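You operate a simulated robot arm through the tools that you are given. There is no shell and no other tool.

You are at the controls of a simulated two-armed robot. One attempt, no reset.

## Task
Pick up the grey hand brush with one hand, pass it to the other hand and put it on the low shelf of the roller table.

Only the result counts: the job must be done as asked and must still hold three seconds after the hand-in. Knocking over, shifting, dropping, spilling or breaking anything else fails it.

## Robot
Two 7-joint arms with two-finger grippers on one trunk, on a base that moves. Base frame: it is fixed to the floor where the robot stands at the start and does not move with it; the origin is under the middle of the robot, x ahead of it, y to its left, z up. Readings come in cm, degrees, newtons and seconds.
The left shoulder is at the start at [10.8, 17.5, 99.9], the right one opposite. With the tool pointing down near the work surface each hand reaches from about 10 to 78 cm from the robot's upright axis, wherever it stands, measured 20 degrees to its own side. Places, roughly: grey hand brush (15x5x12 cm) [50, 0, 30]; low shelf of the roller table [-220, -210, 30]. Payload 2.94 kg a hand.
The TCP of each hand is the grasp point between the finger pads, 3 cm short of the fingertips. In the tool frame z runs along the fingers and y along their closing line. The gripper opens to 13.8 cm; its body begins 10.9 cm behind the TCP.
Orientation is told as [roll, pitch, yaw] about the base's x, y, z axes, in that order, counted from this pose: with the fingers straight down and closing along the base's y, the tool's x points along the base's -x, its y along +y and its z along -z.

## Interface
- The arms move only by the tool step_arm. It takes "left_increments", "right_increments" or both (then of equal length, played together; a hand with none holds still); each is a list of rows, each a list of 7 numbers: the turn, a rotation vector about the tool's x, y, z in degrees, then the shift along the tool's x, y, z in cm, then the gripper command, from -1 (shut) to 1 (fully open), values between in proportion. In form: [[ax, ay, az, tx, ty, tz, grip], ...]. A call has 1 to 20 rows; each row shifts and turns the commanded pose from where the row before left it, along the tool's axes as they then stand. A row lasts 0.2 s, in which the tool goes at most 5 cm and 8.6 degrees; a call with a longer step from one row to the next is refused whole, and so is a gripper value outside its range. Where a pose cannot be reached the arm comes as near as it can. A force on the tool above 40 N (or 10 N above the force at the start of the call, whichever is more), or a blocked arm, ends the call early, and 0.2 s more pass. Each finger travels about 4.5 cm/s and halts on what it meets, pressing with about 24 N; the grip force reading is that of the motor and also rises with nothing between the fingers. The clock runs only during rows and for 0.2 s after the last one: add rows that do not move to give the fingers time. It gives the time, the measured TCP pose, the force on the tool (base axes), the opening and the grip force at its end, in the units of the frame above (readings bear some noise), with the torque about the TCP (base axes, N m) and any sound that the robot's microphone picked up.
- Cameras (640 x 400 px; columns grow to the right, rows downward): "scene" is now at [21.69, 3.45, 145.29]; the picture's right is [0.51, -0.86, -0.00], its down [-0.80, -0.48, -0.36] and it looks along [0.31, 0.19, -0.93] (base axes); focal length 290 px, centre (320, 200). "left" rides on the left gripper at [7.1, -1.9, -14.6] in its tool frame; the picture's right is [0.26, 0.96, 0.00], its down [-0.85, 0.23, -0.48] and it looks along [-0.46, 0.13, 0.88] (tool axes); focal length 280 px, centre (320, 200). "right" rides on the right gripper at [7.1, 1.9, -14.6] in its tool frame; the picture's right is [-0.26, 0.96, 0.00], its down [-0.85, -0.23, -0.48] and it looks along [-0.46, -0.13, 0.88] (tool axes); focal length 280 px, centre (320, 200). There is no depth. A picture from a camera that has moved, and an enlarged one, comes with that camera's place and axes in the base frame and with its lens. The place of the scene camera against the robot may be out by one fixed shift of up to 1.2 cm in any direction.
- grab_frame(camera): a new picture of that camera. No time passes.
- move_column(by): moves the trunk up (or, below 0, down) by that many cm; the arms and the scene camera ride with it, the base frame stays. It gives what a move gives, with no picture.
- base_move(legs): drives the robot by 1 to 6 legs, each [ahead, turn to the left] in cm and degrees, along the robot's own axes; the way and the turn of a leg run together, so that a leg with both is an arc; at most 150 cm and 180 degrees a leg. The arms and the cameras ride along, it lands a little off, and it stops where it bumps. It gives what a move gives.
- head_to(pan, tilt): turns the head with the scene camera to pan (to the left, within 120 degrees either way) and tilt (down, from -29 to 69), counted from straight ahead of the robot (the tilt from the chest, where the trunk bows). It gives what a move gives.
- inspect(camera, box): a new picture of the part [left, top, right, bottom] of that camera's present view, enlarged. No time passes.
- job_done(): hands the job in; it is judged then, once.

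Nothing tells you exact positions but the pictures and the camera data. Unless the task says otherwise, let go and move clear before handing in.

The tools are called after "Call:" by a JSON object that holds its "fn" and its "kwargs". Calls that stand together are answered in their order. step_arm: Moves the arms, as the interface text tells. Its arguments: {"type":"object","properties":{"left_increments":{"type":"array","items":{"type":"array","items":{"type":"number"}}},"right_increments":{"type":"array","items":{"type":"array","items":{"type":"number"}}}},"required":[]} The other tools are called the same way: move_column (by) moves the trunk up or down; base_move (legs) drives the base; head_to (pan, tilt) turns the head that bears the scene camera; grab_frame (camera) takes a picture; inspect (camera, box) takes an enlarged picture of a part of a camera's view; job_done () hands the job in.

At the start:

```text
time: 0.0
left_ee_pos: [44.3, 25.35, 100.02]
left_orientation: [-0.1, 0.0, -0.1]
left_contact_force: [-0.5, -0.5, -0.8]
left_torque: [-0.01, 0.01, 0.05]
left_width: 13.79
left_finger_force: 0.1
right_ee_pos: [39.38, -18.02, 59.82]
right_orientation: [0.1, -0.1, 0.0]
right_contact_force: [-0.3, -0.3, -0.4]
right_torque: [-0.03, 0.02, 0.02]
right_width: 13.79
right_finger_force: 0.1
trunk travel left (down, up): [-17.5, 55.9]
robot x, y, heading: [0.2, -0.1, 0.1]
head pan, tilt (commanded): [30.9, 68.8]
```

scene: 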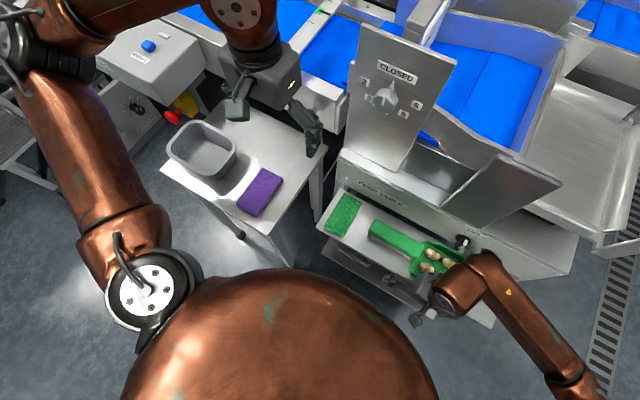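
right: 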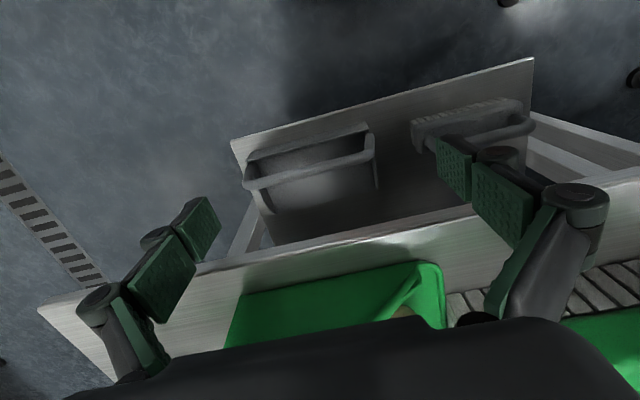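
left: 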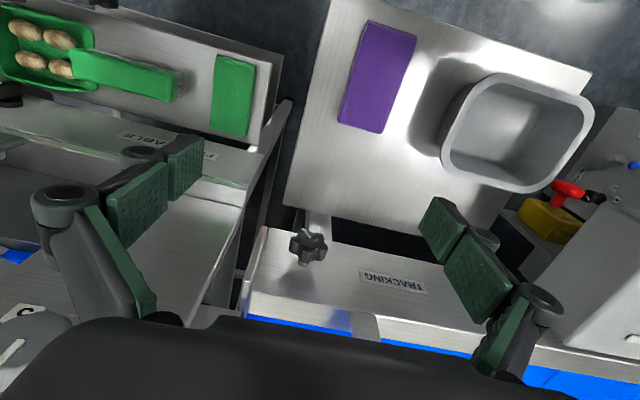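

I see a table with an open drawer or lower tray under the right hand; it holds a grey scoop and what looks like the grey hand brush. I'll look closer with the cameras before moving anything.

Call:
{"fn": "inspect", "kwargs": {"camera": "right", "box": [200, 40, 640, 315]}}

Call:
{"fn": "inspect", "kwargs": {"camera": "scene", "box": [280, 160, 600, 360]}}

```text
1.45 times, centred on (420, 178) of right
camera zoom: at [32.12, -16.23, 74.42], right [0.26, 0.96, 0.0], down [0.85, -0.23, 0.48], along [0.46, -0.13, -0.88], focal length 408 px, centre (174, 233)
```

zoom: 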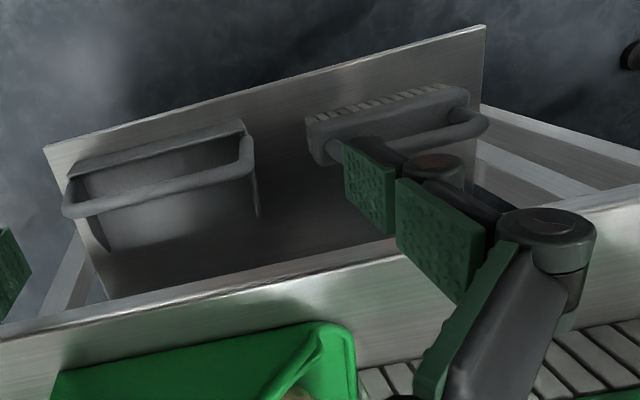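

```text
2.00 times, centred on (440, 260) of scene
camera zoom: at [21.69, 3.45, 145.29], right [0.51, -0.86, 0.0], down [-0.8, -0.48, -0.36], along [0.31, 0.19, -0.93], focal length 579 px, centre (80, 80)
```

zoom: 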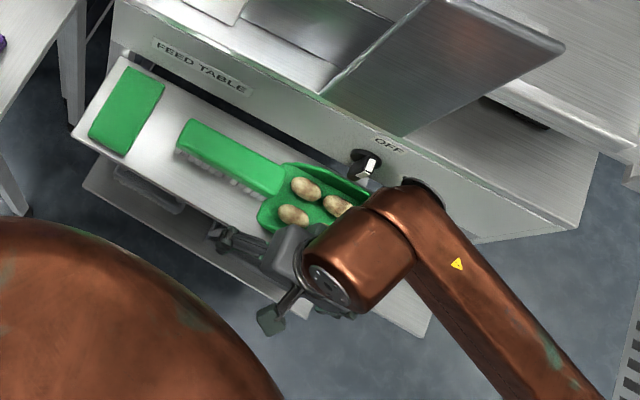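

The brush seems to stand on a lower board under the feed table's upper tray, bristles down, with its bail handle on top. I'll turn the head straight ahead for a better view of it.

Call:
{"fn": "head_to", "kwargs": {"pan": 0, "tilt": 60}}

Call:
{"fn": "grab_frame", "kwargs": {"camera": "scene"}}

```text
time: 1.0
left_ee_pos: [44.36, 25.45, 100.04]
left_orientation: [-0.1, -0.1, 0.0]
left_contact_force: [-0.2, -0.3, 0.5]
left_torque: [0.0, 0.0, -0.01]
left_width: 13.81
left_finger_force: 0.1
right_ee_pos: [39.2, -18.13, 59.84]
right_orientation: [0.0, 0.0, -0.1]
right_contact_force: [-1.0, -0.2, 1.0]
right_torque: [0.02, 0.04, 0.0]
right_width: 13.81
right_finger_force: 0.0
trunk travel left (down, up): [-17.5, 55.9]
robot x, y, heading: [0.08, 0.25, -0.1]
head pan, tilt (commanded): [0.0, 60.0]
```

```text
taken
camera scene: at [23.56, 0.58, 146.22], right [0.0, -1.0, 0.0], down [-0.87, 0.0, -0.5], along [0.5, 0.0, -0.87], focal length 290 px, centre (320, 200)
```

scene: 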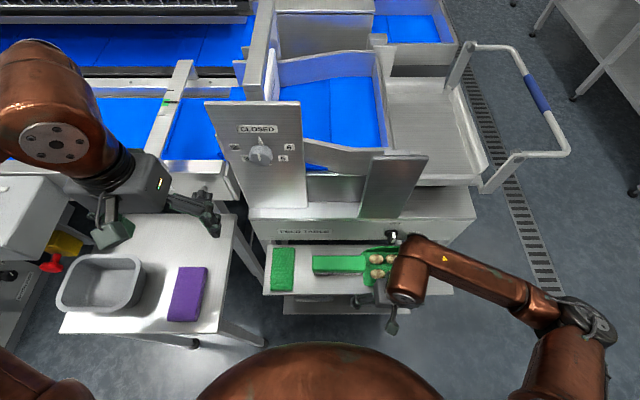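

Call:
{"fn": "inspect", "kwargs": {"camera": "scene", "box": [240, 210, 480, 360]}}

Call:
{"fn": "grab_frame", "kwargs": {"camera": "right"}}

```text
2.67 times, centred on (360, 285) of scene
camera zoom: at [23.56, 0.58, 146.22], right [0.0, -1.0, 0.0], down [-0.87, 0.0, -0.5], along [0.5, 0.0, -0.87], focal length 772 px, centre (213, -27)
```

zoom: 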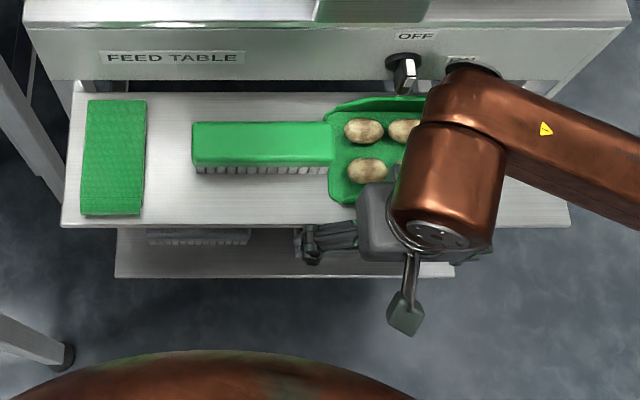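

```text
taken
camera right: at [32.12, -16.23, 74.42], right [0.26, 0.96, 0.0], down [0.85, -0.23, 0.48], along [0.46, -0.13, -0.88], focal length 280 px, centre (320, 200)
```

right: 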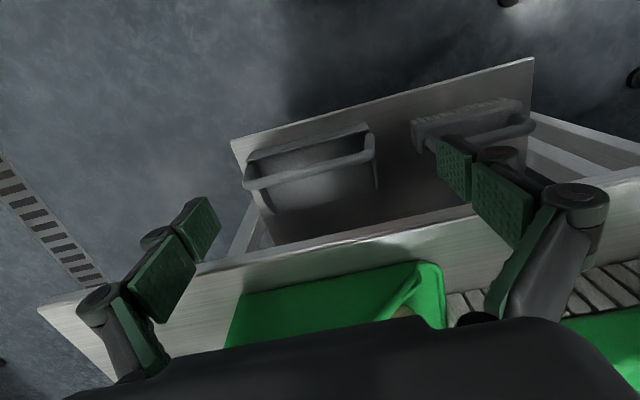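

Call:
{"fn": "inspect", "kwargs": {"camera": "scene", "box": [280, 285, 360, 335]}}

Call:
{"fn": "inspect", "kwargs": {"camera": "right", "box": [390, 70, 550, 170]}}

Call:
{"fn": "inspect", "kwargs": {"camera": "right", "box": [220, 100, 400, 230]}}

```text
8.00 times, centred on (320, 310) of scene
camera zoom: at [23.56, 0.58, 146.22], right [0.0, -1.0, 0.0], down [-0.87, 0.0, -0.5], along [0.5, 0.0, -0.87], focal length 2317 px, centre (320, -680)
```

zoom: 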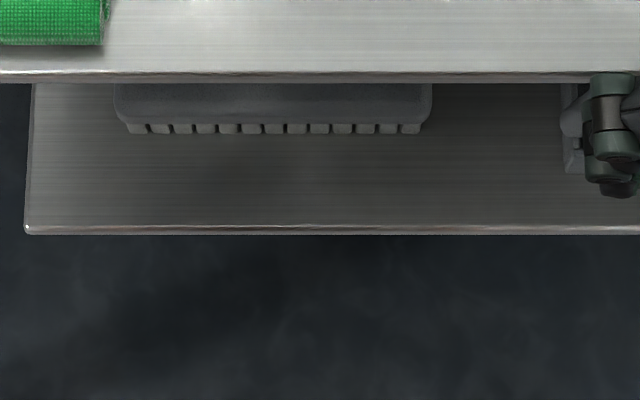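

```text
4.00 times, centred on (470, 120) of right
camera zoom: at [32.12, -16.23, 74.42], right [0.26, 0.96, 0.0], down [0.85, -0.23, 0.48], along [0.46, -0.13, -0.88], focal length 1122 px, centre (-280, 520)
```

zoom: 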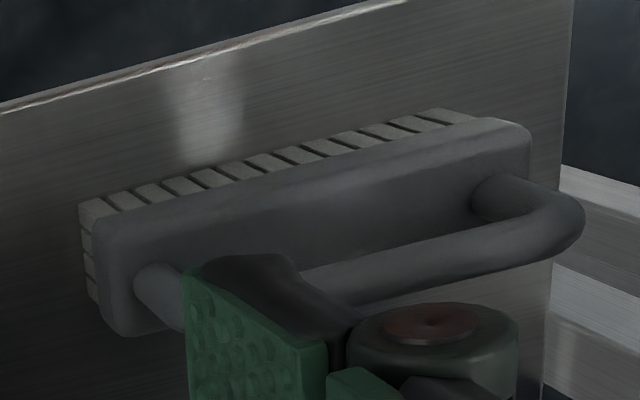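

```text
3.08 times, centred on (310, 165) of right
camera zoom: at [32.12, -16.23, 74.42], right [0.26, 0.96, 0.0], down [0.85, -0.23, 0.48], along [0.46, -0.13, -0.88], focal length 863 px, centre (351, 308)
```

zoom: 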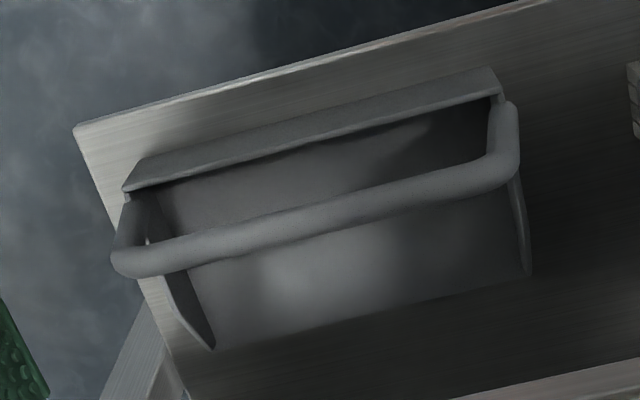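

The brush stands bristles-down on the lower board (about z=27, near edge x≈41.5), its bail handle along y near x≈48, y≈2, z≈38. The upper tray at about z=60 hangs over it. Next I'll look around for the roller table and a clear route to it.

Call:
{"fn": "head_to", "kwargs": {"pan": -110, "tilt": 25}}

Call:
{"fn": "grab_frame", "kwargs": {"camera": "scene"}}

Call:
{"fn": "head_to", "kwargs": {"pan": -60, "tilt": 30}}

Call:
{"fn": "grab_frame", "kwargs": {"camera": "scene"}}

Call:
{"fn": "head_to", "kwargs": {"pan": 115, "tilt": 25}}

Call:
{"fn": "grab_frame", "kwargs": {"camera": "scene"}}

Call:
{"fn": "head_to", "kwargs": {"pan": 60, "tilt": 30}}

Call:
{"fn": "grab_frame", "kwargs": {"camera": "scene"}}

```text
time: 2.8
left_ee_pos: [44.33, 25.42, 99.87]
left_orientation: [-0.2, 0.0, 0.0]
left_contact_force: [0.4, 0.1, 0.2]
left_torque: [-0.02, 0.01, -0.01]
left_width: 13.8
left_finger_force: 0.1
right_ee_pos: [39.19, -18.12, 59.88]
right_orientation: [0.0, 0.0, 0.1]
right_contact_force: [0.2, -0.2, -0.4]
right_torque: [0.0, -0.02, 0.0]
right_width: 13.81
right_finger_force: 0.0
trunk travel left (down, up): [-17.5, 55.9]
robot x, y, heading: [-0.13, 0.14, -0.3]
head pan, tilt (commanded): [-110.0, 25.0]
```

```text
taken
camera scene: at [13.75, -8.08, 151.23], right [-0.94, 0.34, 0.0], down [0.14, 0.4, -0.91], along [-0.31, -0.85, -0.42], focal length 290 px, centre (320, 200)
```

scene: 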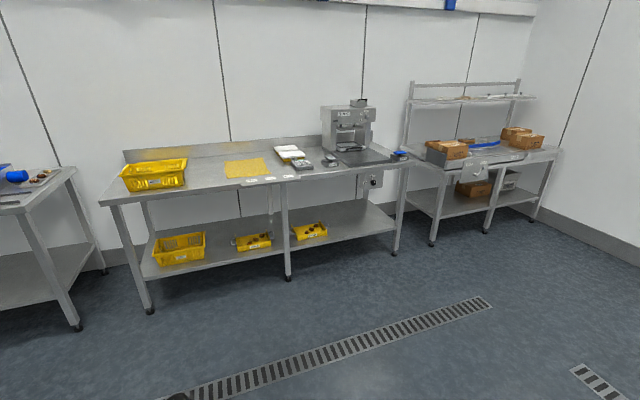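

```text
time: 4.0
left_ee_pos: [44.4, 25.37, 99.96]
left_orientation: [0.0, 0.0, -0.1]
left_contact_force: [-0.9, -0.2, -0.2]
left_torque: [0.02, 0.02, -0.03]
left_width: 13.79
left_finger_force: 0.1
right_ee_pos: [39.25, -18.09, 59.83]
right_orientation: [0.0, -0.1, 0.0]
right_contact_force: [-0.3, 0.0, 0.5]
right_torque: [-0.01, 0.0, 0.0]
right_width: 13.8
right_finger_force: 0.1
trunk travel left (down, up): [-17.5, 55.9]
robot x, y, heading: [0.03, 0.02, -0.2]
head pan, tilt (commanded): [-60.0, 30.0]
```

```text
taken
camera scene: at [21.41, -7.26, 150.44], right [-0.87, -0.5, 0.0], down [-0.25, 0.43, -0.87], along [0.43, -0.75, -0.5], focal length 290 px, centre (320, 200)
```

scene: 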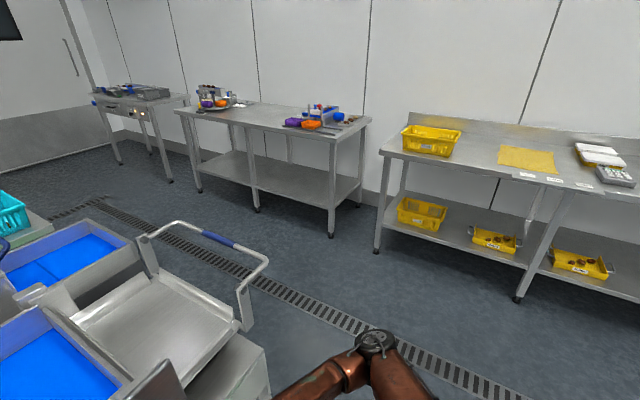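

```text
time: 6.7
left_ee_pos: [44.31, 25.37, 99.93]
left_orientation: [-0.1, 0.0, 0.1]
left_contact_force: [-0.3, 0.5, -0.5]
left_torque: [-0.01, 0.03, -0.02]
left_width: 13.81
left_finger_force: 0.1
right_ee_pos: [39.26, -18.11, 59.87]
right_orientation: [0.0, 0.0, 0.0]
right_contact_force: [0.7, -0.3, 0.0]
right_torque: [-0.05, -0.02, -0.01]
right_width: 13.82
right_finger_force: 0.0
trunk travel left (down, up): [-17.5, 55.9]
robot x, y, heading: [0.1, -0.05, -0.0]
head pan, tilt (commanded): [115.0, 25.0]
```

```text
taken
camera scene: at [13.01, 8.93, 151.23], right [0.91, 0.42, 0.0], down [0.18, -0.38, -0.91], along [-0.38, 0.82, -0.42], focal length 290 px, centre (320, 200)
```

scene: 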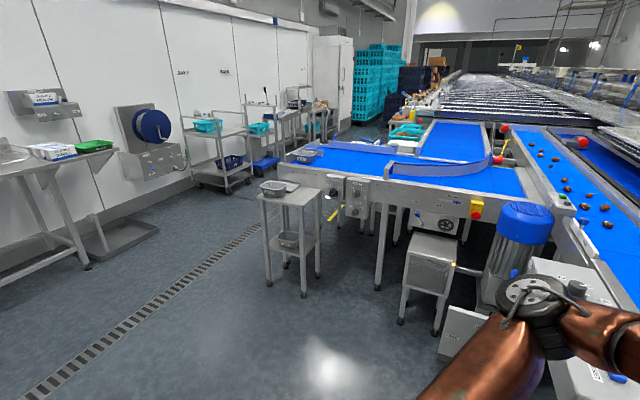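

```text
time: 7.9
left_ee_pos: [44.3, 25.48, 100.1]
left_orientation: [-0.2, 0.0, 0.0]
left_contact_force: [-0.3, 1.2, 1.0]
left_torque: [-0.01, 0.02, -0.04]
left_width: 13.8
left_finger_force: 0.0
right_ee_pos: [39.19, -17.96, 59.86]
right_orientation: [0.1, 0.1, 0.1]
right_contact_force: [0.3, 0.5, -1.1]
right_torque: [-0.02, -0.02, 0.02]
right_width: 13.79
right_finger_force: 0.1
trunk travel left (down, up): [-17.5, 55.9]
robot x, y, heading: [0.24, 0.38, 0.3]
head pan, tilt (commanded): [60.0, 30.0]
```

```text
taken
camera scene: at [21.41, 8.41, 150.43], right [0.87, -0.5, 0.0], down [-0.25, -0.43, -0.87], along [0.43, 0.75, -0.5], focal length 290 px, centre (320, 200)
```

scene: 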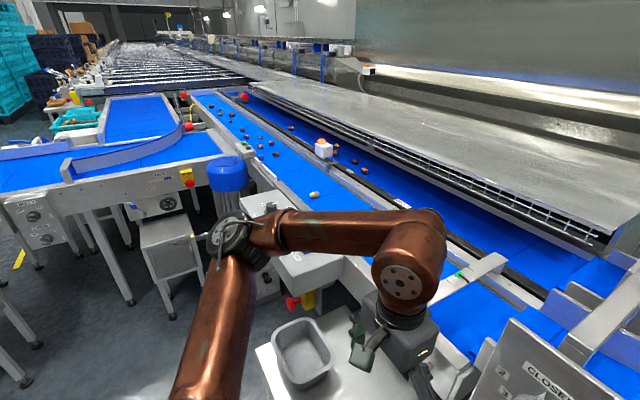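

Call:
{"fn": "head_to", "kwargs": {"pan": -118, "tilt": 20}}

Call:
{"fn": "grab_frame", "kwargs": {"camera": "scene"}}

Call:
{"fn": "inspect", "kwargs": {"camera": "scene", "box": [310, 60, 540, 260]}}

```text
time: 10.6
left_ee_pos: [44.19, 25.36, 99.85]
left_orientation: [-0.1, 0.0, 0.0]
left_contact_force: [0.0, 0.7, 0.3]
left_torque: [0.03, 0.02, 0.01]
left_width: 13.78
left_finger_force: 0.0
right_ee_pos: [39.2, -18.07, 59.88]
right_orientation: [0.0, 0.0, -0.1]
right_contact_force: [0.5, 0.1, 0.1]
right_torque: [-0.02, -0.01, -0.02]
right_width: 13.79
right_finger_force: 0.1
trunk travel left (down, up): [-17.5, 55.9]
robot x, y, heading: [0.01, 0.1, 0.2]
head pan, tilt (commanded): [-118.0, 20.0]
```

```text
taken
camera scene: at [12.53, -7.65, 152.04], right [-0.88, 0.47, 0.0], down [0.16, 0.3, -0.94], along [-0.44, -0.83, -0.34], focal length 290 px, centre (320, 200)
```

scene: 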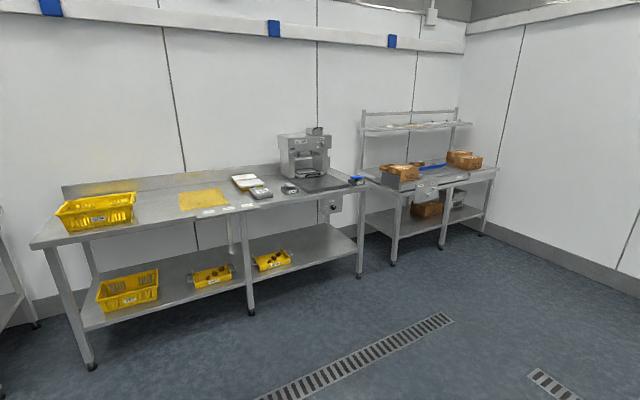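

```text
2.00 times, centred on (425, 160) of scene
camera zoom: at [12.53, -7.65, 152.04], right [-0.88, 0.47, 0.0], down [0.16, 0.3, -0.94], along [-0.44, -0.83, -0.34], focal length 579 px, centre (110, 280)
```

zoom: 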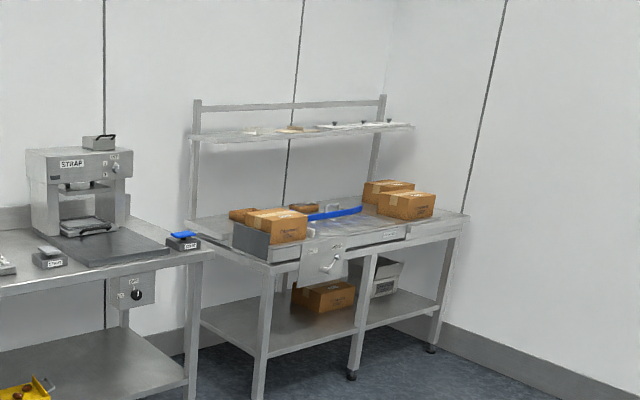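

The roller table stands behind and to the right: its front faces +y at about y≈-185, and the left bay of its low shelf (x≈-220..-165) is empty. For the pick I'll back off 30 cm so the hand has room to come in level under the upper tray.

Call:
{"fn": "base_move", "kwargs": {"legs": [[-30, 0]]}}

Call:
{"fn": "head_to", "kwargs": {"pan": 0, "tilt": 50}}

Call:
{"fn": "grab_frame", "kwargs": {"camera": "scene"}}

Call:
{"fn": "grab_frame", "kwargs": {"camera": "right"}}

```text
time: 12.6
left_ee_pos: [13.94, 25.4, 100.03]
left_orientation: [-0.1, 0.0, 0.1]
left_contact_force: [-0.1, -0.6, 0.5]
left_torque: [0.0, -0.06, -0.01]
left_width: 13.79
left_finger_force: 0.1
right_ee_pos: [8.95, -17.96, 59.86]
right_orientation: [0.0, 0.0, 0.2]
right_contact_force: [0.1, -0.6, -0.6]
right_torque: [0.0, -0.02, 0.0]
right_width: 13.81
right_finger_force: 0.1
trunk travel left (down, up): [-17.5, 55.9]
robot x, y, heading: [-30.05, -0.41, 0.3]
head pan, tilt (commanded): [-118.0, 20.0]
```

```text
time: 14.6
left_ee_pos: [13.96, 25.39, 99.83]
left_orientation: [-0.1, 0.0, 0.2]
left_contact_force: [0.3, -0.3, -0.1]
left_torque: [-0.01, 0.01, 0.01]
left_width: 13.8
left_finger_force: 0.0
right_ee_pos: [9.05, -18.09, 59.83]
right_orientation: [0.0, -0.1, 0.1]
right_contact_force: [-0.7, -0.2, -0.3]
right_torque: [0.03, -0.03, 0.02]
right_width: 13.79
right_finger_force: 0.0
trunk travel left (down, up): [-17.5, 55.9]
robot x, y, heading: [-29.97, -0.31, 0.2]
head pan, tilt (commanded): [0.0, 50.0]
```

```text
taken
camera scene: at [-5.63, 0.6, 147.48], right [0.0, -1.0, 0.0], down [-0.77, 0.0, -0.64], along [0.64, 0.0, -0.77], focal length 290 px, centre (320, 200)
```

scene: 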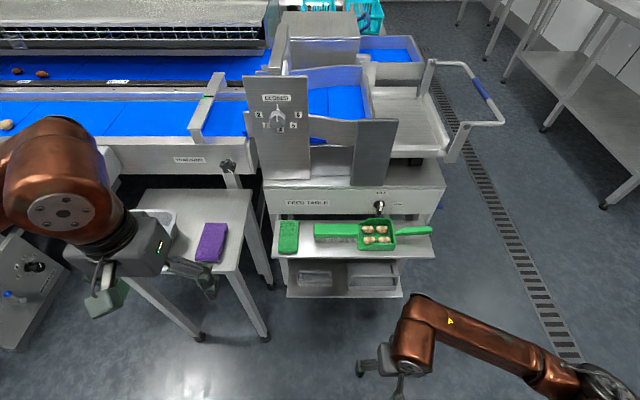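

```text
taken
camera right: at [1.94, -16.19, 74.42], right [0.26, 0.97, 0.0], down [0.85, -0.23, 0.48], along [0.46, -0.12, -0.88], focal length 280 px, centre (320, 200)
```

right: 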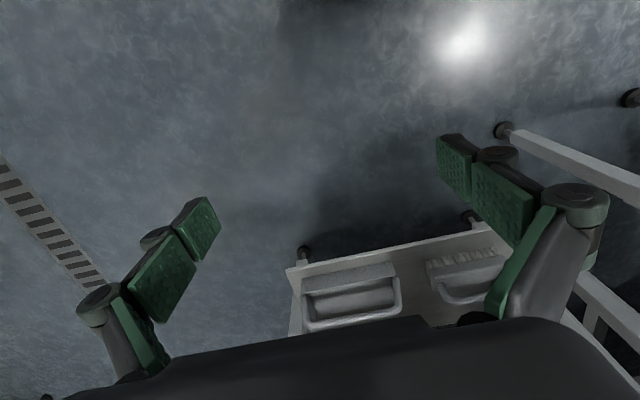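

Call:
{"fn": "inspect", "kwargs": {"camera": "scene", "box": [270, 210, 430, 310]}}

Call:
{"fn": "inspect", "kwargs": {"camera": "right", "box": [280, 220, 520, 370]}}

```text
4.00 times, centred on (350, 260) of scene
camera zoom: at [-5.63, 0.6, 147.48], right [0.0, -1.0, 0.0], down [-0.77, 0.0, -0.64], along [0.64, 0.0, -0.77], focal length 1158 px, centre (200, -40)
```

zoom: 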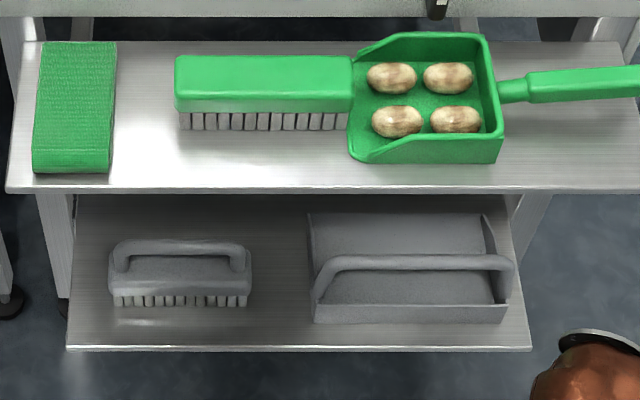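

```text
2.67 times, centred on (400, 295) of right
camera zoom: at [1.94, -16.19, 74.42], right [0.26, 0.97, 0.0], down [0.85, -0.23, 0.48], along [0.46, -0.12, -0.88], focal length 748 px, centre (107, -53)
```

zoom: 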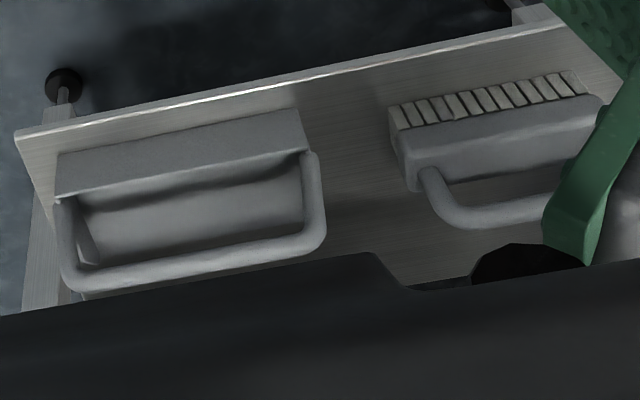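

Call:
{"fn": "inspect", "kwargs": {"camera": "scene", "box": [70, 210, 230, 320]}}

Call:
{"fn": "inspect", "kwargs": {"camera": "right", "box": [420, 120, 640, 320]}}

Call:
{"fn": "inspect", "kwargs": {"camera": "right", "box": [60, 180, 240, 390]}}

```text
3.64 times, centred on (150, 265) of scene
camera zoom: at [-5.63, 0.6, 147.48], right [0.0, -1.0, 0.0], down [-0.77, 0.0, -0.64], along [0.64, 0.0, -0.77], focal length 1053 px, centre (938, -36)
```

zoom: 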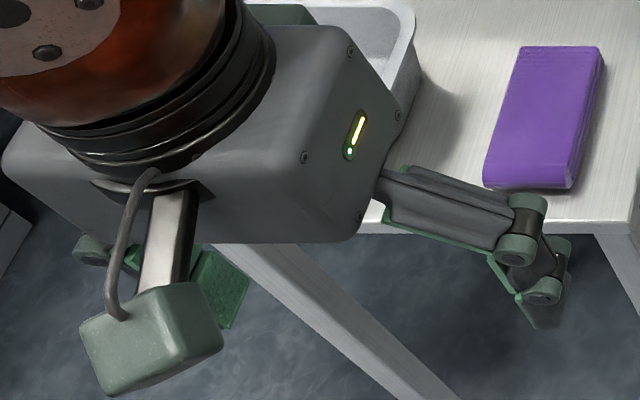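

```text
2.00 times, centred on (530, 220) of right
camera zoom: at [1.94, -16.19, 74.42], right [0.26, 0.97, 0.0], down [0.85, -0.23, 0.48], along [0.46, -0.12, -0.88], focal length 561 px, centre (-100, 160)
```

zoom: 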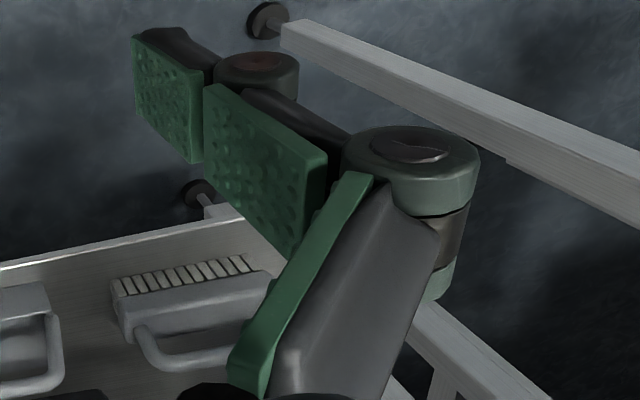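

```text
1.90 times, centred on (150, 285) of right
camera zoom: at [1.94, -16.19, 74.42], right [0.26, 0.97, 0.0], down [0.85, -0.23, 0.48], along [0.46, -0.12, -0.88], focal length 534 px, centre (644, 38)
```

zoom: 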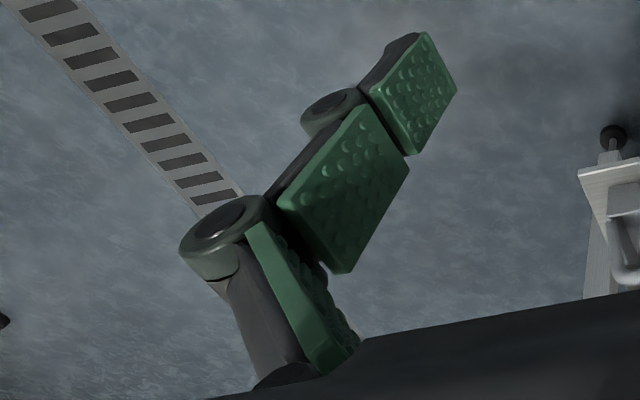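

The brush is clear to see now: bar handle about z≈36.7, only a small gap to the block, so I'll pinch the bar at a 45° slope. I'll bring the right hand forward and turn it into that pose, well in front of the table.

Call:
{"fn": "step_arm", "kwargs": {"right_increments": [[0, 0, 0, -4, 2.5, 2.5, 1], [0, 0, 0, -4, 2.5, 2.5, 1], [0, 0, 0, -4, 2.5, 2.5, 1], [0, 0, 0, -4, 2.5, 2.5, 1], [0, -7.5, 0, 0, 0, 0, 1], [0, -7.5, 0, 0, 0, 0, 1], [0, -7.5, 0, 0, 0, 0, 1], [0, -7.5, 0, 0, 0, 0, 1], [0, -7.5, 0, 0, 0, 0, 1], [0, -7.5, 0, 0, 0, 0, 1]]}}

```text
refused: row 1 steps farther than a row can; nothing moved
```

Call:
{"fn": "step_arm", "kwargs": {"right_increments": [[0, 0, 0, -3.4, 2, 2, 1], [0, 0, 0, -3.4, 2, 2, 1], [0, 0, 0, -3.4, 2, 2, 1], [0, 0, 0, -3.4, 2, 2, 1], [0, 0, 0, -3.4, 2, 2, 1], [0, -7.5, 0, 0, 0, 0, 1], [0, -7.5, 0, 0, 0, 0, 1], [0, -7.5, 0, 0, 0, 0, 1], [0, -7.5, 0, 0, 0, 0, 1], [0, -7.5, 0, 0, 0, 0, 1], [0, -7.5, 0, 0, 0, 0, 1], [0, 0, 0, 0, 0, 0, 1]]}}

Call:
{"fn": "grab_frame", "kwargs": {"camera": "scene"}}

Call:
{"fn": "grab_frame", "kwargs": {"camera": "right"}}

```text
time: 17.2
left_ee_pos: [14.08, 25.31, 99.92]
left_orientation: [0.0, 0.1, 0.2]
left_contact_force: [-0.1, 0.2, 1.0]
left_torque: [0.06, -0.03, 0.0]
left_width: 13.79
left_finger_force: 0.0
right_ee_pos: [26.06, -8.17, 49.84]
right_orientation: [0.1, -45.1, 0.0]
right_contact_force: [1.0, -0.8, -1.5]
right_torque: [0.07, 0.0, 0.02]
right_width: 13.78
right_finger_force: 0.1
trunk travel left (down, up): [-17.5, 55.9]
robot x, y, heading: [-30.42, -0.04, 0.1]
head pan, tilt (commanded): [0.0, 50.0]
```

```text
taken
camera scene: at [-5.64, 0.4, 147.48], right [0.0, -1.0, 0.0], down [-0.77, 0.0, -0.64], along [0.64, 0.0, -0.77], focal length 290 px, centre (320, 200)
```

scene: 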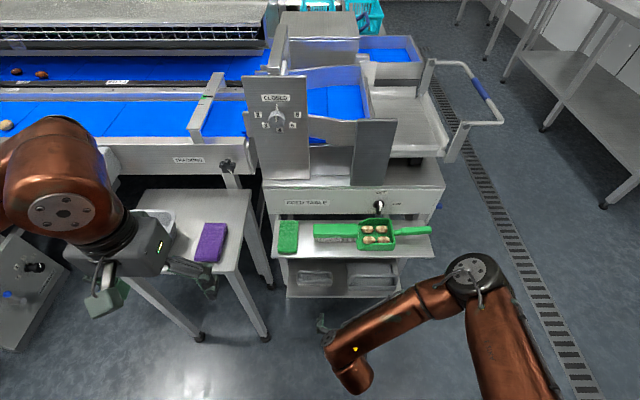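

```text
taken
camera right: at [10.65, -6.27, 55.11], right [0.18, 0.96, 0.19], down [0.26, -0.23, 0.94], along [0.95, -0.12, -0.3], focal length 280 px, centre (320, 200)
```

right: 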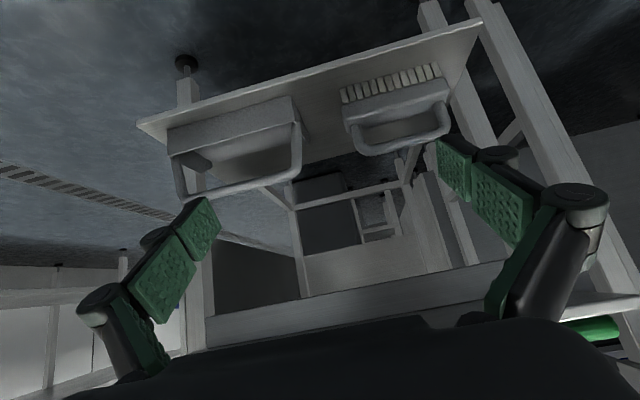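

Call:
{"fn": "inspect", "kwargs": {"camera": "right", "box": [330, 50, 490, 160]}}

Call:
{"fn": "inspect", "kwargs": {"camera": "right", "box": [120, 10, 520, 330]}}

```text
3.64 times, centred on (410, 105) of right
camera zoom: at [10.65, -6.27, 55.11], right [0.18, 0.96, 0.19], down [0.26, -0.23, 0.94], along [0.95, -0.12, -0.3], focal length 1020 px, centre (-7, 546)
```

zoom: 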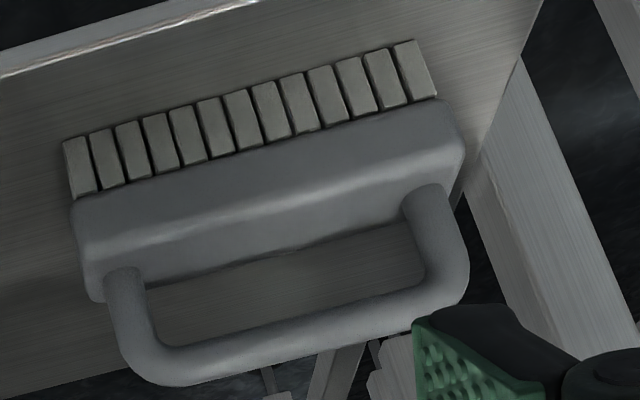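

```text
1.25 times, centred on (320, 170) of right
camera zoom: at [10.65, -6.27, 55.11], right [0.18, 0.96, 0.19], down [0.26, -0.23, 0.94], along [0.95, -0.12, -0.3], focal length 350 px, centre (320, 238)
```

zoom: 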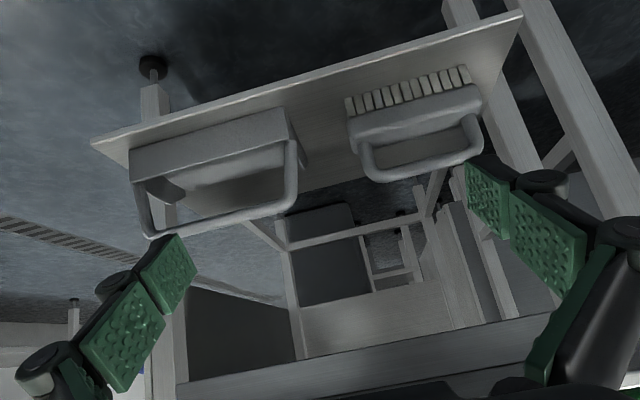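

The side view gives good numbers: bar along y from about -3.1 to 7.3 at x≈47.7, z≈38.3, with a gap of about 3.5 cm down to the block. I'll roll the right hand so that it closes across the bar, yaw it 20°, and part-close the fingers.

Call:
{"fn": "step_arm", "kwargs": {"right_increments": [[0, 0, -8.2, 0, 0, 0, 0.5], [0, 0, -8.2, 0, 0, 0, 0], [0, 0, -8.2, 0, 0, 0, -0.35], [0, 0, -8.2, 0, 0, 0, -0.35], [0, 0, -8.2, 0, 0, 0, -0.35], [0, 0, -8.2, 0, 0, 0, -0.35], [0, 0, -8.2, 0, 0, 0, -0.35], [0, 0, -8.2, 0, 0, 0, -0.35], [0, 0, -8.2, 0, 0, 0, -0.35], [0, 0, -8.2, 0, 0, 0, -0.35], [0, 0, -8.0, 0, 0, 0, -0.35], [0, -6.7, 0, 0, 0, 0, -0.35], [0, -6.7, 0, 0, 0, 0, -0.35], [0, -6.6, 0, 0, 0, 0, -0.35], [0, 0, 0, 0, 0, 0, -0.35]]}}

Call:
{"fn": "grab_frame", "kwargs": {"camera": "scene"}}

Call:
{"fn": "grab_frame", "kwargs": {"camera": "right"}}

```text
time: 20.4
left_ee_pos: [14.13, 25.57, 99.89]
left_orientation: [-0.1, 0.0, 0.2]
left_contact_force: [0.4, -0.8, 1.1]
left_torque: [-0.04, 0.01, 0.0]
left_width: 13.8
left_finger_force: 0.0
right_ee_pos: [26.05, -7.77, 49.81]
right_orientation: [-45.4, -6.6, 96.9]
right_contact_force: [1.0, 0.7, -0.5]
right_torque: [0.01, 0.0, -0.01]
right_width: 4.49
right_finger_force: 0.0
right hand out of reach, approached as far as the arm can: row 13, 14
trunk travel left (down, up): [-17.5, 55.9]
robot x, y, heading: [-30.07, -0.09, 0.3]
head pan, tilt (commanded): [0.0, 50.0]
```

```text
taken
camera scene: at [-5.6, 0.67, 147.48], right [0.0, -1.0, 0.0], down [-0.77, 0.0, -0.64], along [0.64, 0.0, -0.77], focal length 290 px, centre (320, 200)
```

scene: 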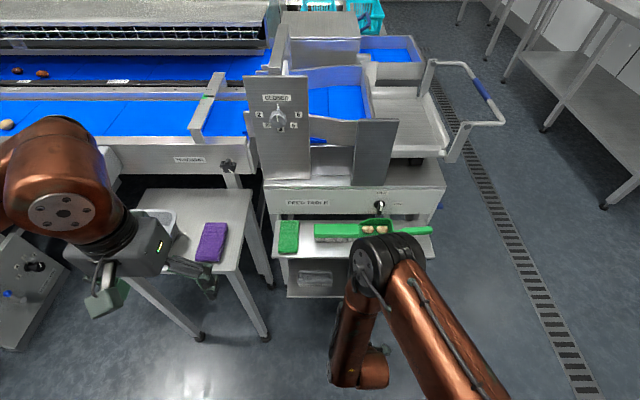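

```text
taken
camera right: at [15.31, -17.34, 57.87], right [-0.71, 0.26, -0.65], down [-0.27, 0.76, 0.59], along [0.65, 0.6, -0.47], focal length 280 px, centre (320, 200)
```

right: 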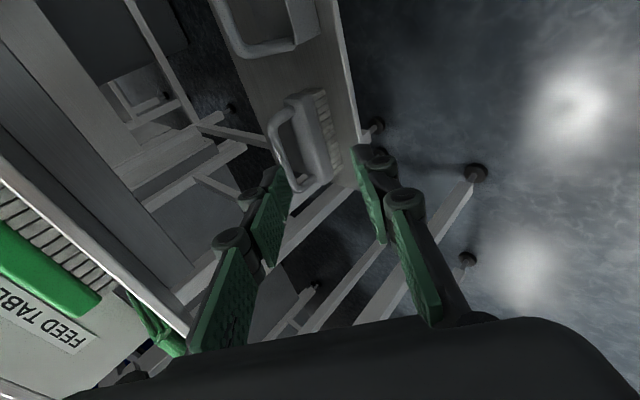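

The full yaw was just out of reach, so I'll settle for about 10° and move to a pre-grasp point about 10 cm in front of the bar.

Call:
{"fn": "step_arm", "kwargs": {"right_increments": [[0, 5, 0, 0, 0, 0, -0.35], [0, 5, 0, 0, 0, 0, -0.35], [0, 0, 0, -0.79, -1.875, 3.3, -0.35], [0, 0, 0, -0.79, -1.875, 3.3, -0.35], [0, 0, 0, -0.79, -1.875, 3.3, -0.35], [0, 0, 0, -0.79, -1.875, 3.3, -0.35], [0, 0, 0, 0, 0, 0, -0.35], [0, 0, 0, 0, 0, 0, -0.35]]}}

Call:
{"fn": "grab_frame", "kwargs": {"camera": "scene"}}

Call:
{"fn": "grab_frame", "kwargs": {"camera": "right"}}

```text
time: 22.2
left_ee_pos: [13.97, 25.43, 99.9]
left_orientation: [-0.1, 0.0, 0.2]
left_contact_force: [-0.7, -0.3, 0.4]
left_torque: [0.04, 0.01, -0.01]
left_width: 13.77
left_finger_force: 0.0
right_ee_pos: [40.82, -5.0, 45.79]
right_orientation: [-44.8, 0.4, 89.8]
right_contact_force: [0.6, -0.2, -0.7]
right_torque: [0.0, 0.02, -0.02]
right_width: 4.49
right_finger_force: 0.0
trunk travel left (down, up): [-17.5, 55.9]
robot x, y, heading: [-30.25, -0.11, 0.2]
head pan, tilt (commanded): [0.0, 50.0]
```

```text
taken
camera scene: at [-5.6, 0.68, 147.48], right [0.0, -1.0, 0.0], down [-0.77, 0.0, -0.64], along [0.64, 0.0, -0.77], focal length 290 px, centre (320, 200)
```

scene: 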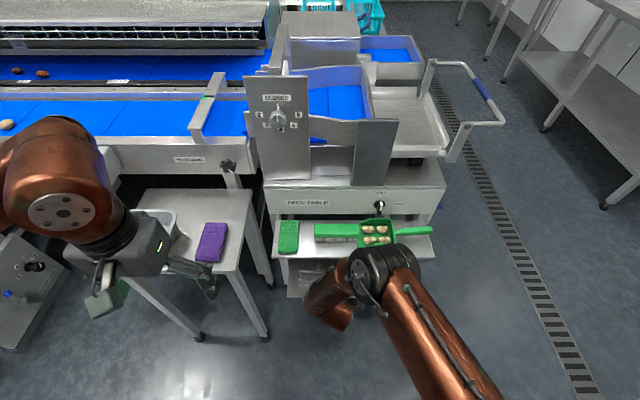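

```text
taken
camera right: at [29.03, -12.05, 54.83], right [-0.68, 0.26, -0.68], down [-0.17, 0.85, 0.49], along [0.71, 0.45, -0.54], focal length 280 px, centre (320, 200)
```

right: 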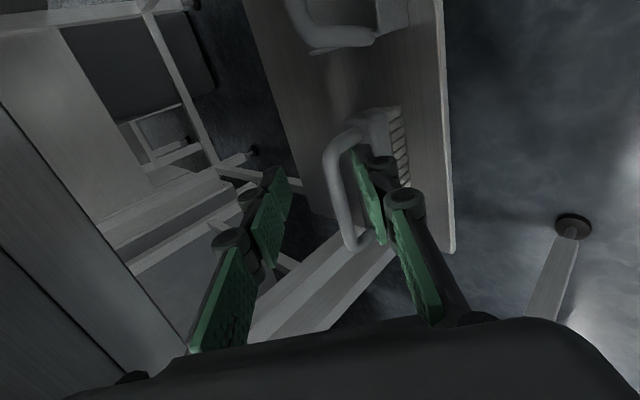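

Call:
{"fn": "inspect", "kwargs": {"camera": "right", "box": [260, 90, 440, 270]}}

```text
2.22 times, centred on (350, 180) of right
camera zoom: at [29.03, -12.05, 54.83], right [-0.68, 0.26, -0.68], down [-0.17, 0.85, 0.49], along [0.71, 0.45, -0.54], focal length 623 px, centre (253, 244)
```

zoom: 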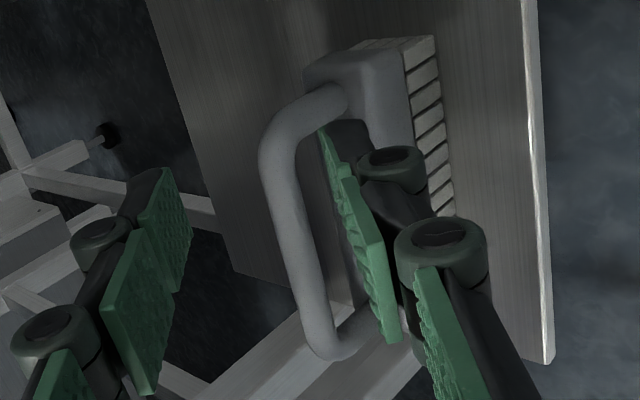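

The predicted and seen bar positions agree to about a millimetre. I'll shift sideways to y≈-0.6, advance halfway along the slope and check.

Call:
{"fn": "step_arm", "kwargs": {"right_increments": [[0, 0, 0, -2.2, -0.14, 0, -0.35], [0, 0, 0, -2.2, -0.14, 0, -0.35], [0, 0, 0, 0, 0, 1.7, -0.35], [0, 0, 0, 0, 0, 1.7, -0.35], [0, 0, 0, 0, 0, 1.6, -0.35], [0, 0, 0, 0, 0, 0, -0.35]]}}

Call:
{"fn": "grab_frame", "kwargs": {"camera": "right"}}

Call:
{"fn": "inspect", "kwargs": {"camera": "right", "box": [220, 90, 420, 290]}}

```text
time: 23.6
left_ee_pos: [13.93, 25.6, 99.99]
left_orientation: [-0.1, 0.0, 0.3]
left_contact_force: [-0.7, -1.2, 0.4]
left_torque: [0.02, 0.0, 0.01]
left_width: 13.79
left_finger_force: 0.0
right_ee_pos: [44.38, -0.57, 42.46]
right_orientation: [-44.9, 0.4, 89.7]
right_contact_force: [0.8, 0.5, 0.4]
right_torque: [0.0, -0.03, 0.0]
right_width: 4.46
right_finger_force: 0.1
trunk travel left (down, up): [-17.5, 55.9]
robot x, y, heading: [-30.47, 0.26, 0.5]
head pan, tilt (commanded): [0.0, 50.0]
```

```text
taken
camera right: at [32.68, -7.61, 51.44], right [-0.68, 0.26, -0.68], down [-0.17, 0.85, 0.49], along [0.71, 0.45, -0.54], focal length 280 px, centre (320, 200)
```

right: 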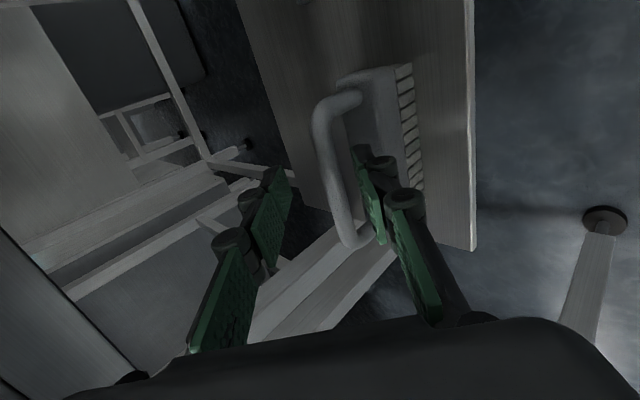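

```text
2.00 times, centred on (320, 190) of right
camera zoom: at [32.68, -7.61, 51.44], right [-0.68, 0.26, -0.68], down [-0.17, 0.85, 0.49], along [0.71, 0.45, -0.54], focal length 561 px, centre (320, 220)
```

zoom: 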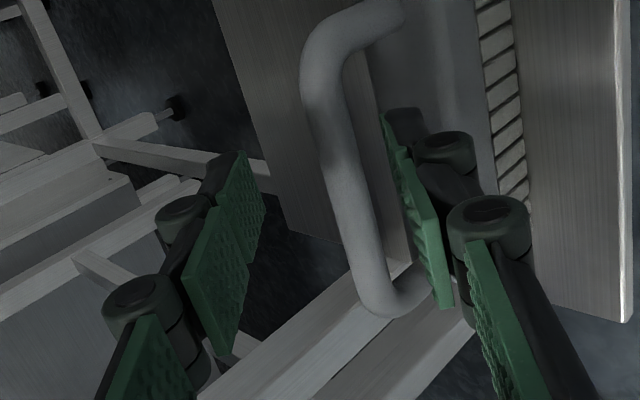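

The lower finger is lined up to slip under the bar, above the block. I'll nudge 0.4 cm left and advance the last 4 cm slowly.

Call:
{"fn": "step_arm", "kwargs": {"right_increments": [[0, 0, 0, -0.4, 0, 0, -0.35], [0, 0, 0, 0, 0, 1.0, -0.35], [0, 0, 0, 0, 0, 1.0, -0.35], [0, 0, 0, 0, 0, 1.0, -0.35], [0, 0, 0, 0, 0, 1.0, -0.35], [0, 0, 0, 0, 0, 0, -0.35]]}}

Call:
{"fn": "inspect", "kwargs": {"camera": "right", "box": [220, 90, 420, 290]}}

Call:
{"fn": "inspect", "kwargs": {"camera": "scene", "box": [250, 200, 450, 325]}}

```text
time: 25.0
left_ee_pos: [13.96, 25.52, 99.98]
left_orientation: [0.0, 0.0, 0.2]
left_contact_force: [-0.6, -0.3, 0.6]
left_torque: [-0.03, -0.02, 0.03]
left_width: 13.82
left_finger_force: 0.1
right_ee_pos: [47.24, -0.1, 39.52]
right_orientation: [-44.9, 0.4, 89.8]
right_contact_force: [0.1, 0.1, 0.6]
right_torque: [0.02, -0.02, 0.03]
right_width: 4.5
right_finger_force: 0.1
trunk travel left (down, up): [-17.5, 55.9]
robot x, y, heading: [-30.3, 0.07, 0.2]
head pan, tilt (commanded): [0.0, 50.0]
```

```text
2.00 times, centred on (320, 190) of right
camera zoom: at [35.61, -7.18, 48.56], right [-0.68, 0.26, -0.68], down [-0.17, 0.85, 0.49], along [0.71, 0.45, -0.54], focal length 561 px, centre (320, 220)
```

zoom: 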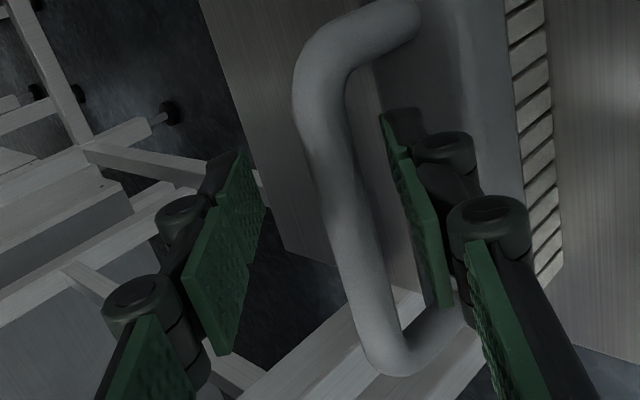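

```text
3.20 times, centred on (350, 262) of scene
camera zoom: at [-5.61, 0.68, 147.48], right [0.0, -1.0, 0.0], down [-0.77, 0.0, -0.64], along [0.64, 0.0, -0.77], focal length 927 px, centre (224, 0)
```

zoom: 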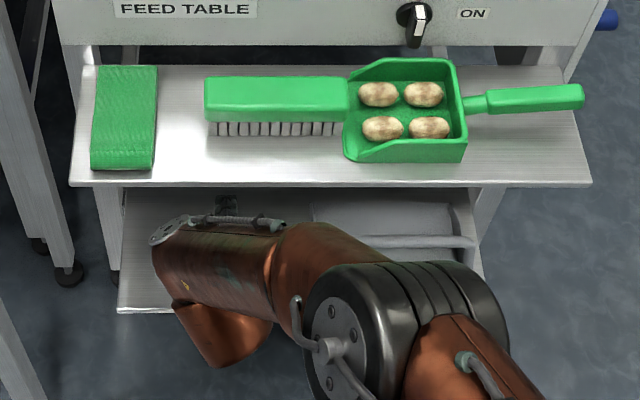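

The bar sits between the pads with nothing touching. I'll centre the hand slightly and close.

Call:
{"fn": "step_arm", "kwargs": {"right_increments": [[0, 0, 0, 0, 0.15, 0, -0.5], [0, 0, 0, 0, 0.15, 0, -0.6], [0, 0, 0, 0, 0, 0, -1], [0, 0, 0, 0, 0, 0, -1], [0, 0, 0, 0, 0, 0, -1], [0, 0, 0, 0, 0, 0, -1], [0, 0, 0, 0, 0, 0, -1]]}}

Call:
{"fn": "inspect", "kwargs": {"camera": "right", "box": [220, 90, 420, 290]}}

```text
time: 26.6
left_ee_pos: [14.05, 25.51, 99.87]
left_orientation: [0.0, 0.0, 0.2]
left_contact_force: [-0.8, 0.0, 0.2]
left_torque: [-0.05, 0.03, 0.0]
left_width: 13.81
left_finger_force: 0.0
right_ee_pos: [47.19, -0.11, 39.35]
right_orientation: [-44.9, 0.4, 89.8]
right_contact_force: [0.8, 0.8, -0.6]
right_torque: [-0.06, 0.07, -0.01]
right_width: 1.47
right_finger_force: 24.0
trunk travel left (down, up): [-17.5, 55.9]
robot x, y, heading: [-30.0, -0.22, 0.3]
head pan, tilt (commanded): [0.0, 50.0]
```

```text
2.00 times, centred on (320, 190) of right
camera zoom: at [35.39, -7.18, 48.33], right [-0.68, 0.26, -0.68], down [-0.17, 0.85, 0.49], along [0.71, 0.45, -0.54], focal length 561 px, centre (320, 220)
```

zoom: 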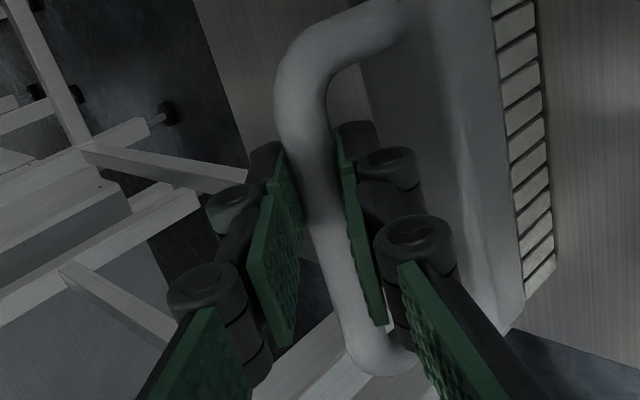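

The bar is gripped (1.47 cm, 24 N). I'll lift it 2.5 cm, check, then draw it straight back out.

Call:
{"fn": "step_arm", "kwargs": {"right_increments": [[0, 0, 0, 0, -0.6, -0.6, -1], [0, 0, 0, 0, -0.6, -0.6, -1], [0, 0, 0, 0, -0.6, -0.6, -1], [0, 0, 0, 0, 0, 0, -1], [0, 0, 0, 0, 0, 0, -1]]}}

Call:
{"fn": "grab_frame", "kwargs": {"camera": "right"}}

```text
time: 27.8
left_ee_pos: [14.05, 25.47, 99.91]
left_orientation: [-0.1, 0.0, 0.2]
left_contact_force: [0.0, 0.1, -0.3]
left_torque: [0.0, -0.01, -0.06]
left_width: 13.79
left_finger_force: 0.0
right_ee_pos: [47.09, -0.15, 41.87]
right_orientation: [-44.9, 0.4, 89.8]
right_contact_force: [0.0, 0.0, -2.5]
right_torque: [-0.02, 0.04, 0.0]
right_width: 1.47
right_finger_force: 24.2
trunk travel left (down, up): [-17.5, 55.9]
robot x, y, heading: [-30.25, 0.02, 0.2]
head pan, tilt (commanded): [0.0, 50.0]
```

```text
taken
camera right: at [35.32, -7.17, 50.9], right [-0.68, 0.26, -0.68], down [-0.17, 0.85, 0.49], along [0.71, 0.45, -0.54], focal length 280 px, centre (320, 200)
```

right: 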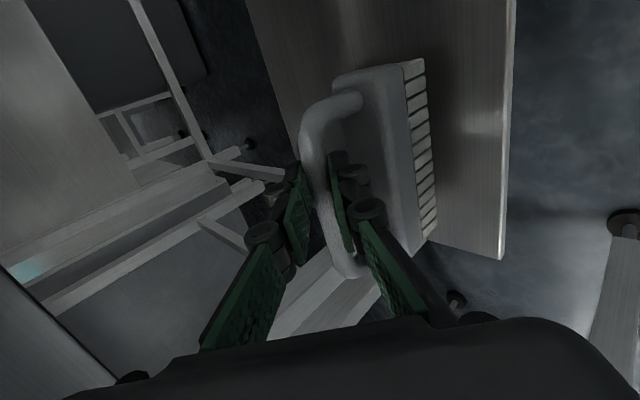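

Lifted cleanly (about 2.5 N). Now I'll draw it straight back out from under the tray.

Call:
{"fn": "step_arm", "kwargs": {"right_increments": [[0, 0, 0, 0, 1.0, -1.0, -1], [0, 0, 0, 0, 1.77, -1.77, -1], [0, 0, 0, 0, 1.77, -1.77, -1], [0, 0, 0, 0, 1.77, -1.77, -1], [0, 0, 0, 0, 1.77, -1.77, -1], [0, 0, 0, 0, 1.77, -1.77, -1], [0, 0, 0, 0, 1.77, -1.77, -1], [0, 0, 0, 0, 1.77, -1.77, -1], [0, 0, 0, 0, 1.0, -1.0, -1], [0, 0, 0, 0, 0, 0, -1]]}}

Call:
{"fn": "grab_frame", "kwargs": {"camera": "scene"}}

Call:
{"fn": "grab_frame", "kwargs": {"camera": "right"}}

```text
time: 30.0
left_ee_pos: [14.02, 25.46, 100.05]
left_orientation: [-0.1, 0.0, 0.2]
left_contact_force: [0.2, 0.2, -0.2]
left_torque: [-0.01, 0.02, 0.02]
left_width: 13.82
left_finger_force: 0.1
right_ee_pos: [26.81, 0.08, 41.98]
right_orientation: [-44.9, 0.4, 89.8]
right_contact_force: [-0.7, -0.9, -1.6]
right_torque: [-0.04, 0.04, 0.04]
right_width: 1.46
right_finger_force: 23.9
trunk travel left (down, up): [-17.5, 55.9]
robot x, y, heading: [-30.21, -0.06, 0.3]
head pan, tilt (commanded): [0.0, 50.0]
```

```text
taken
camera scene: at [-5.59, 0.68, 147.47], right [0.0, -1.0, 0.0], down [-0.77, 0.0, -0.64], along [0.64, 0.0, -0.77], focal length 290 px, centre (320, 200)
```

scene: 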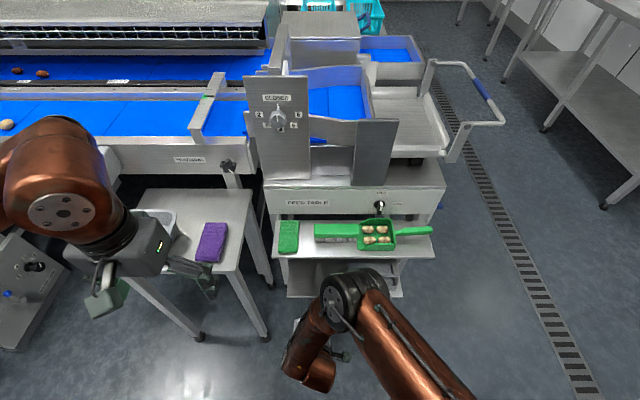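

```text
taken
camera right: at [15.1, -7.11, 50.96], right [-0.68, 0.26, -0.68], down [-0.17, 0.85, 0.49], along [0.71, 0.45, -0.54], focal length 280 px, centre (320, 200)
```

right: 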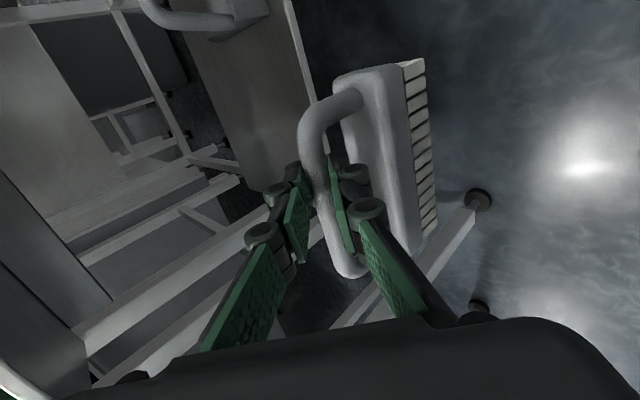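

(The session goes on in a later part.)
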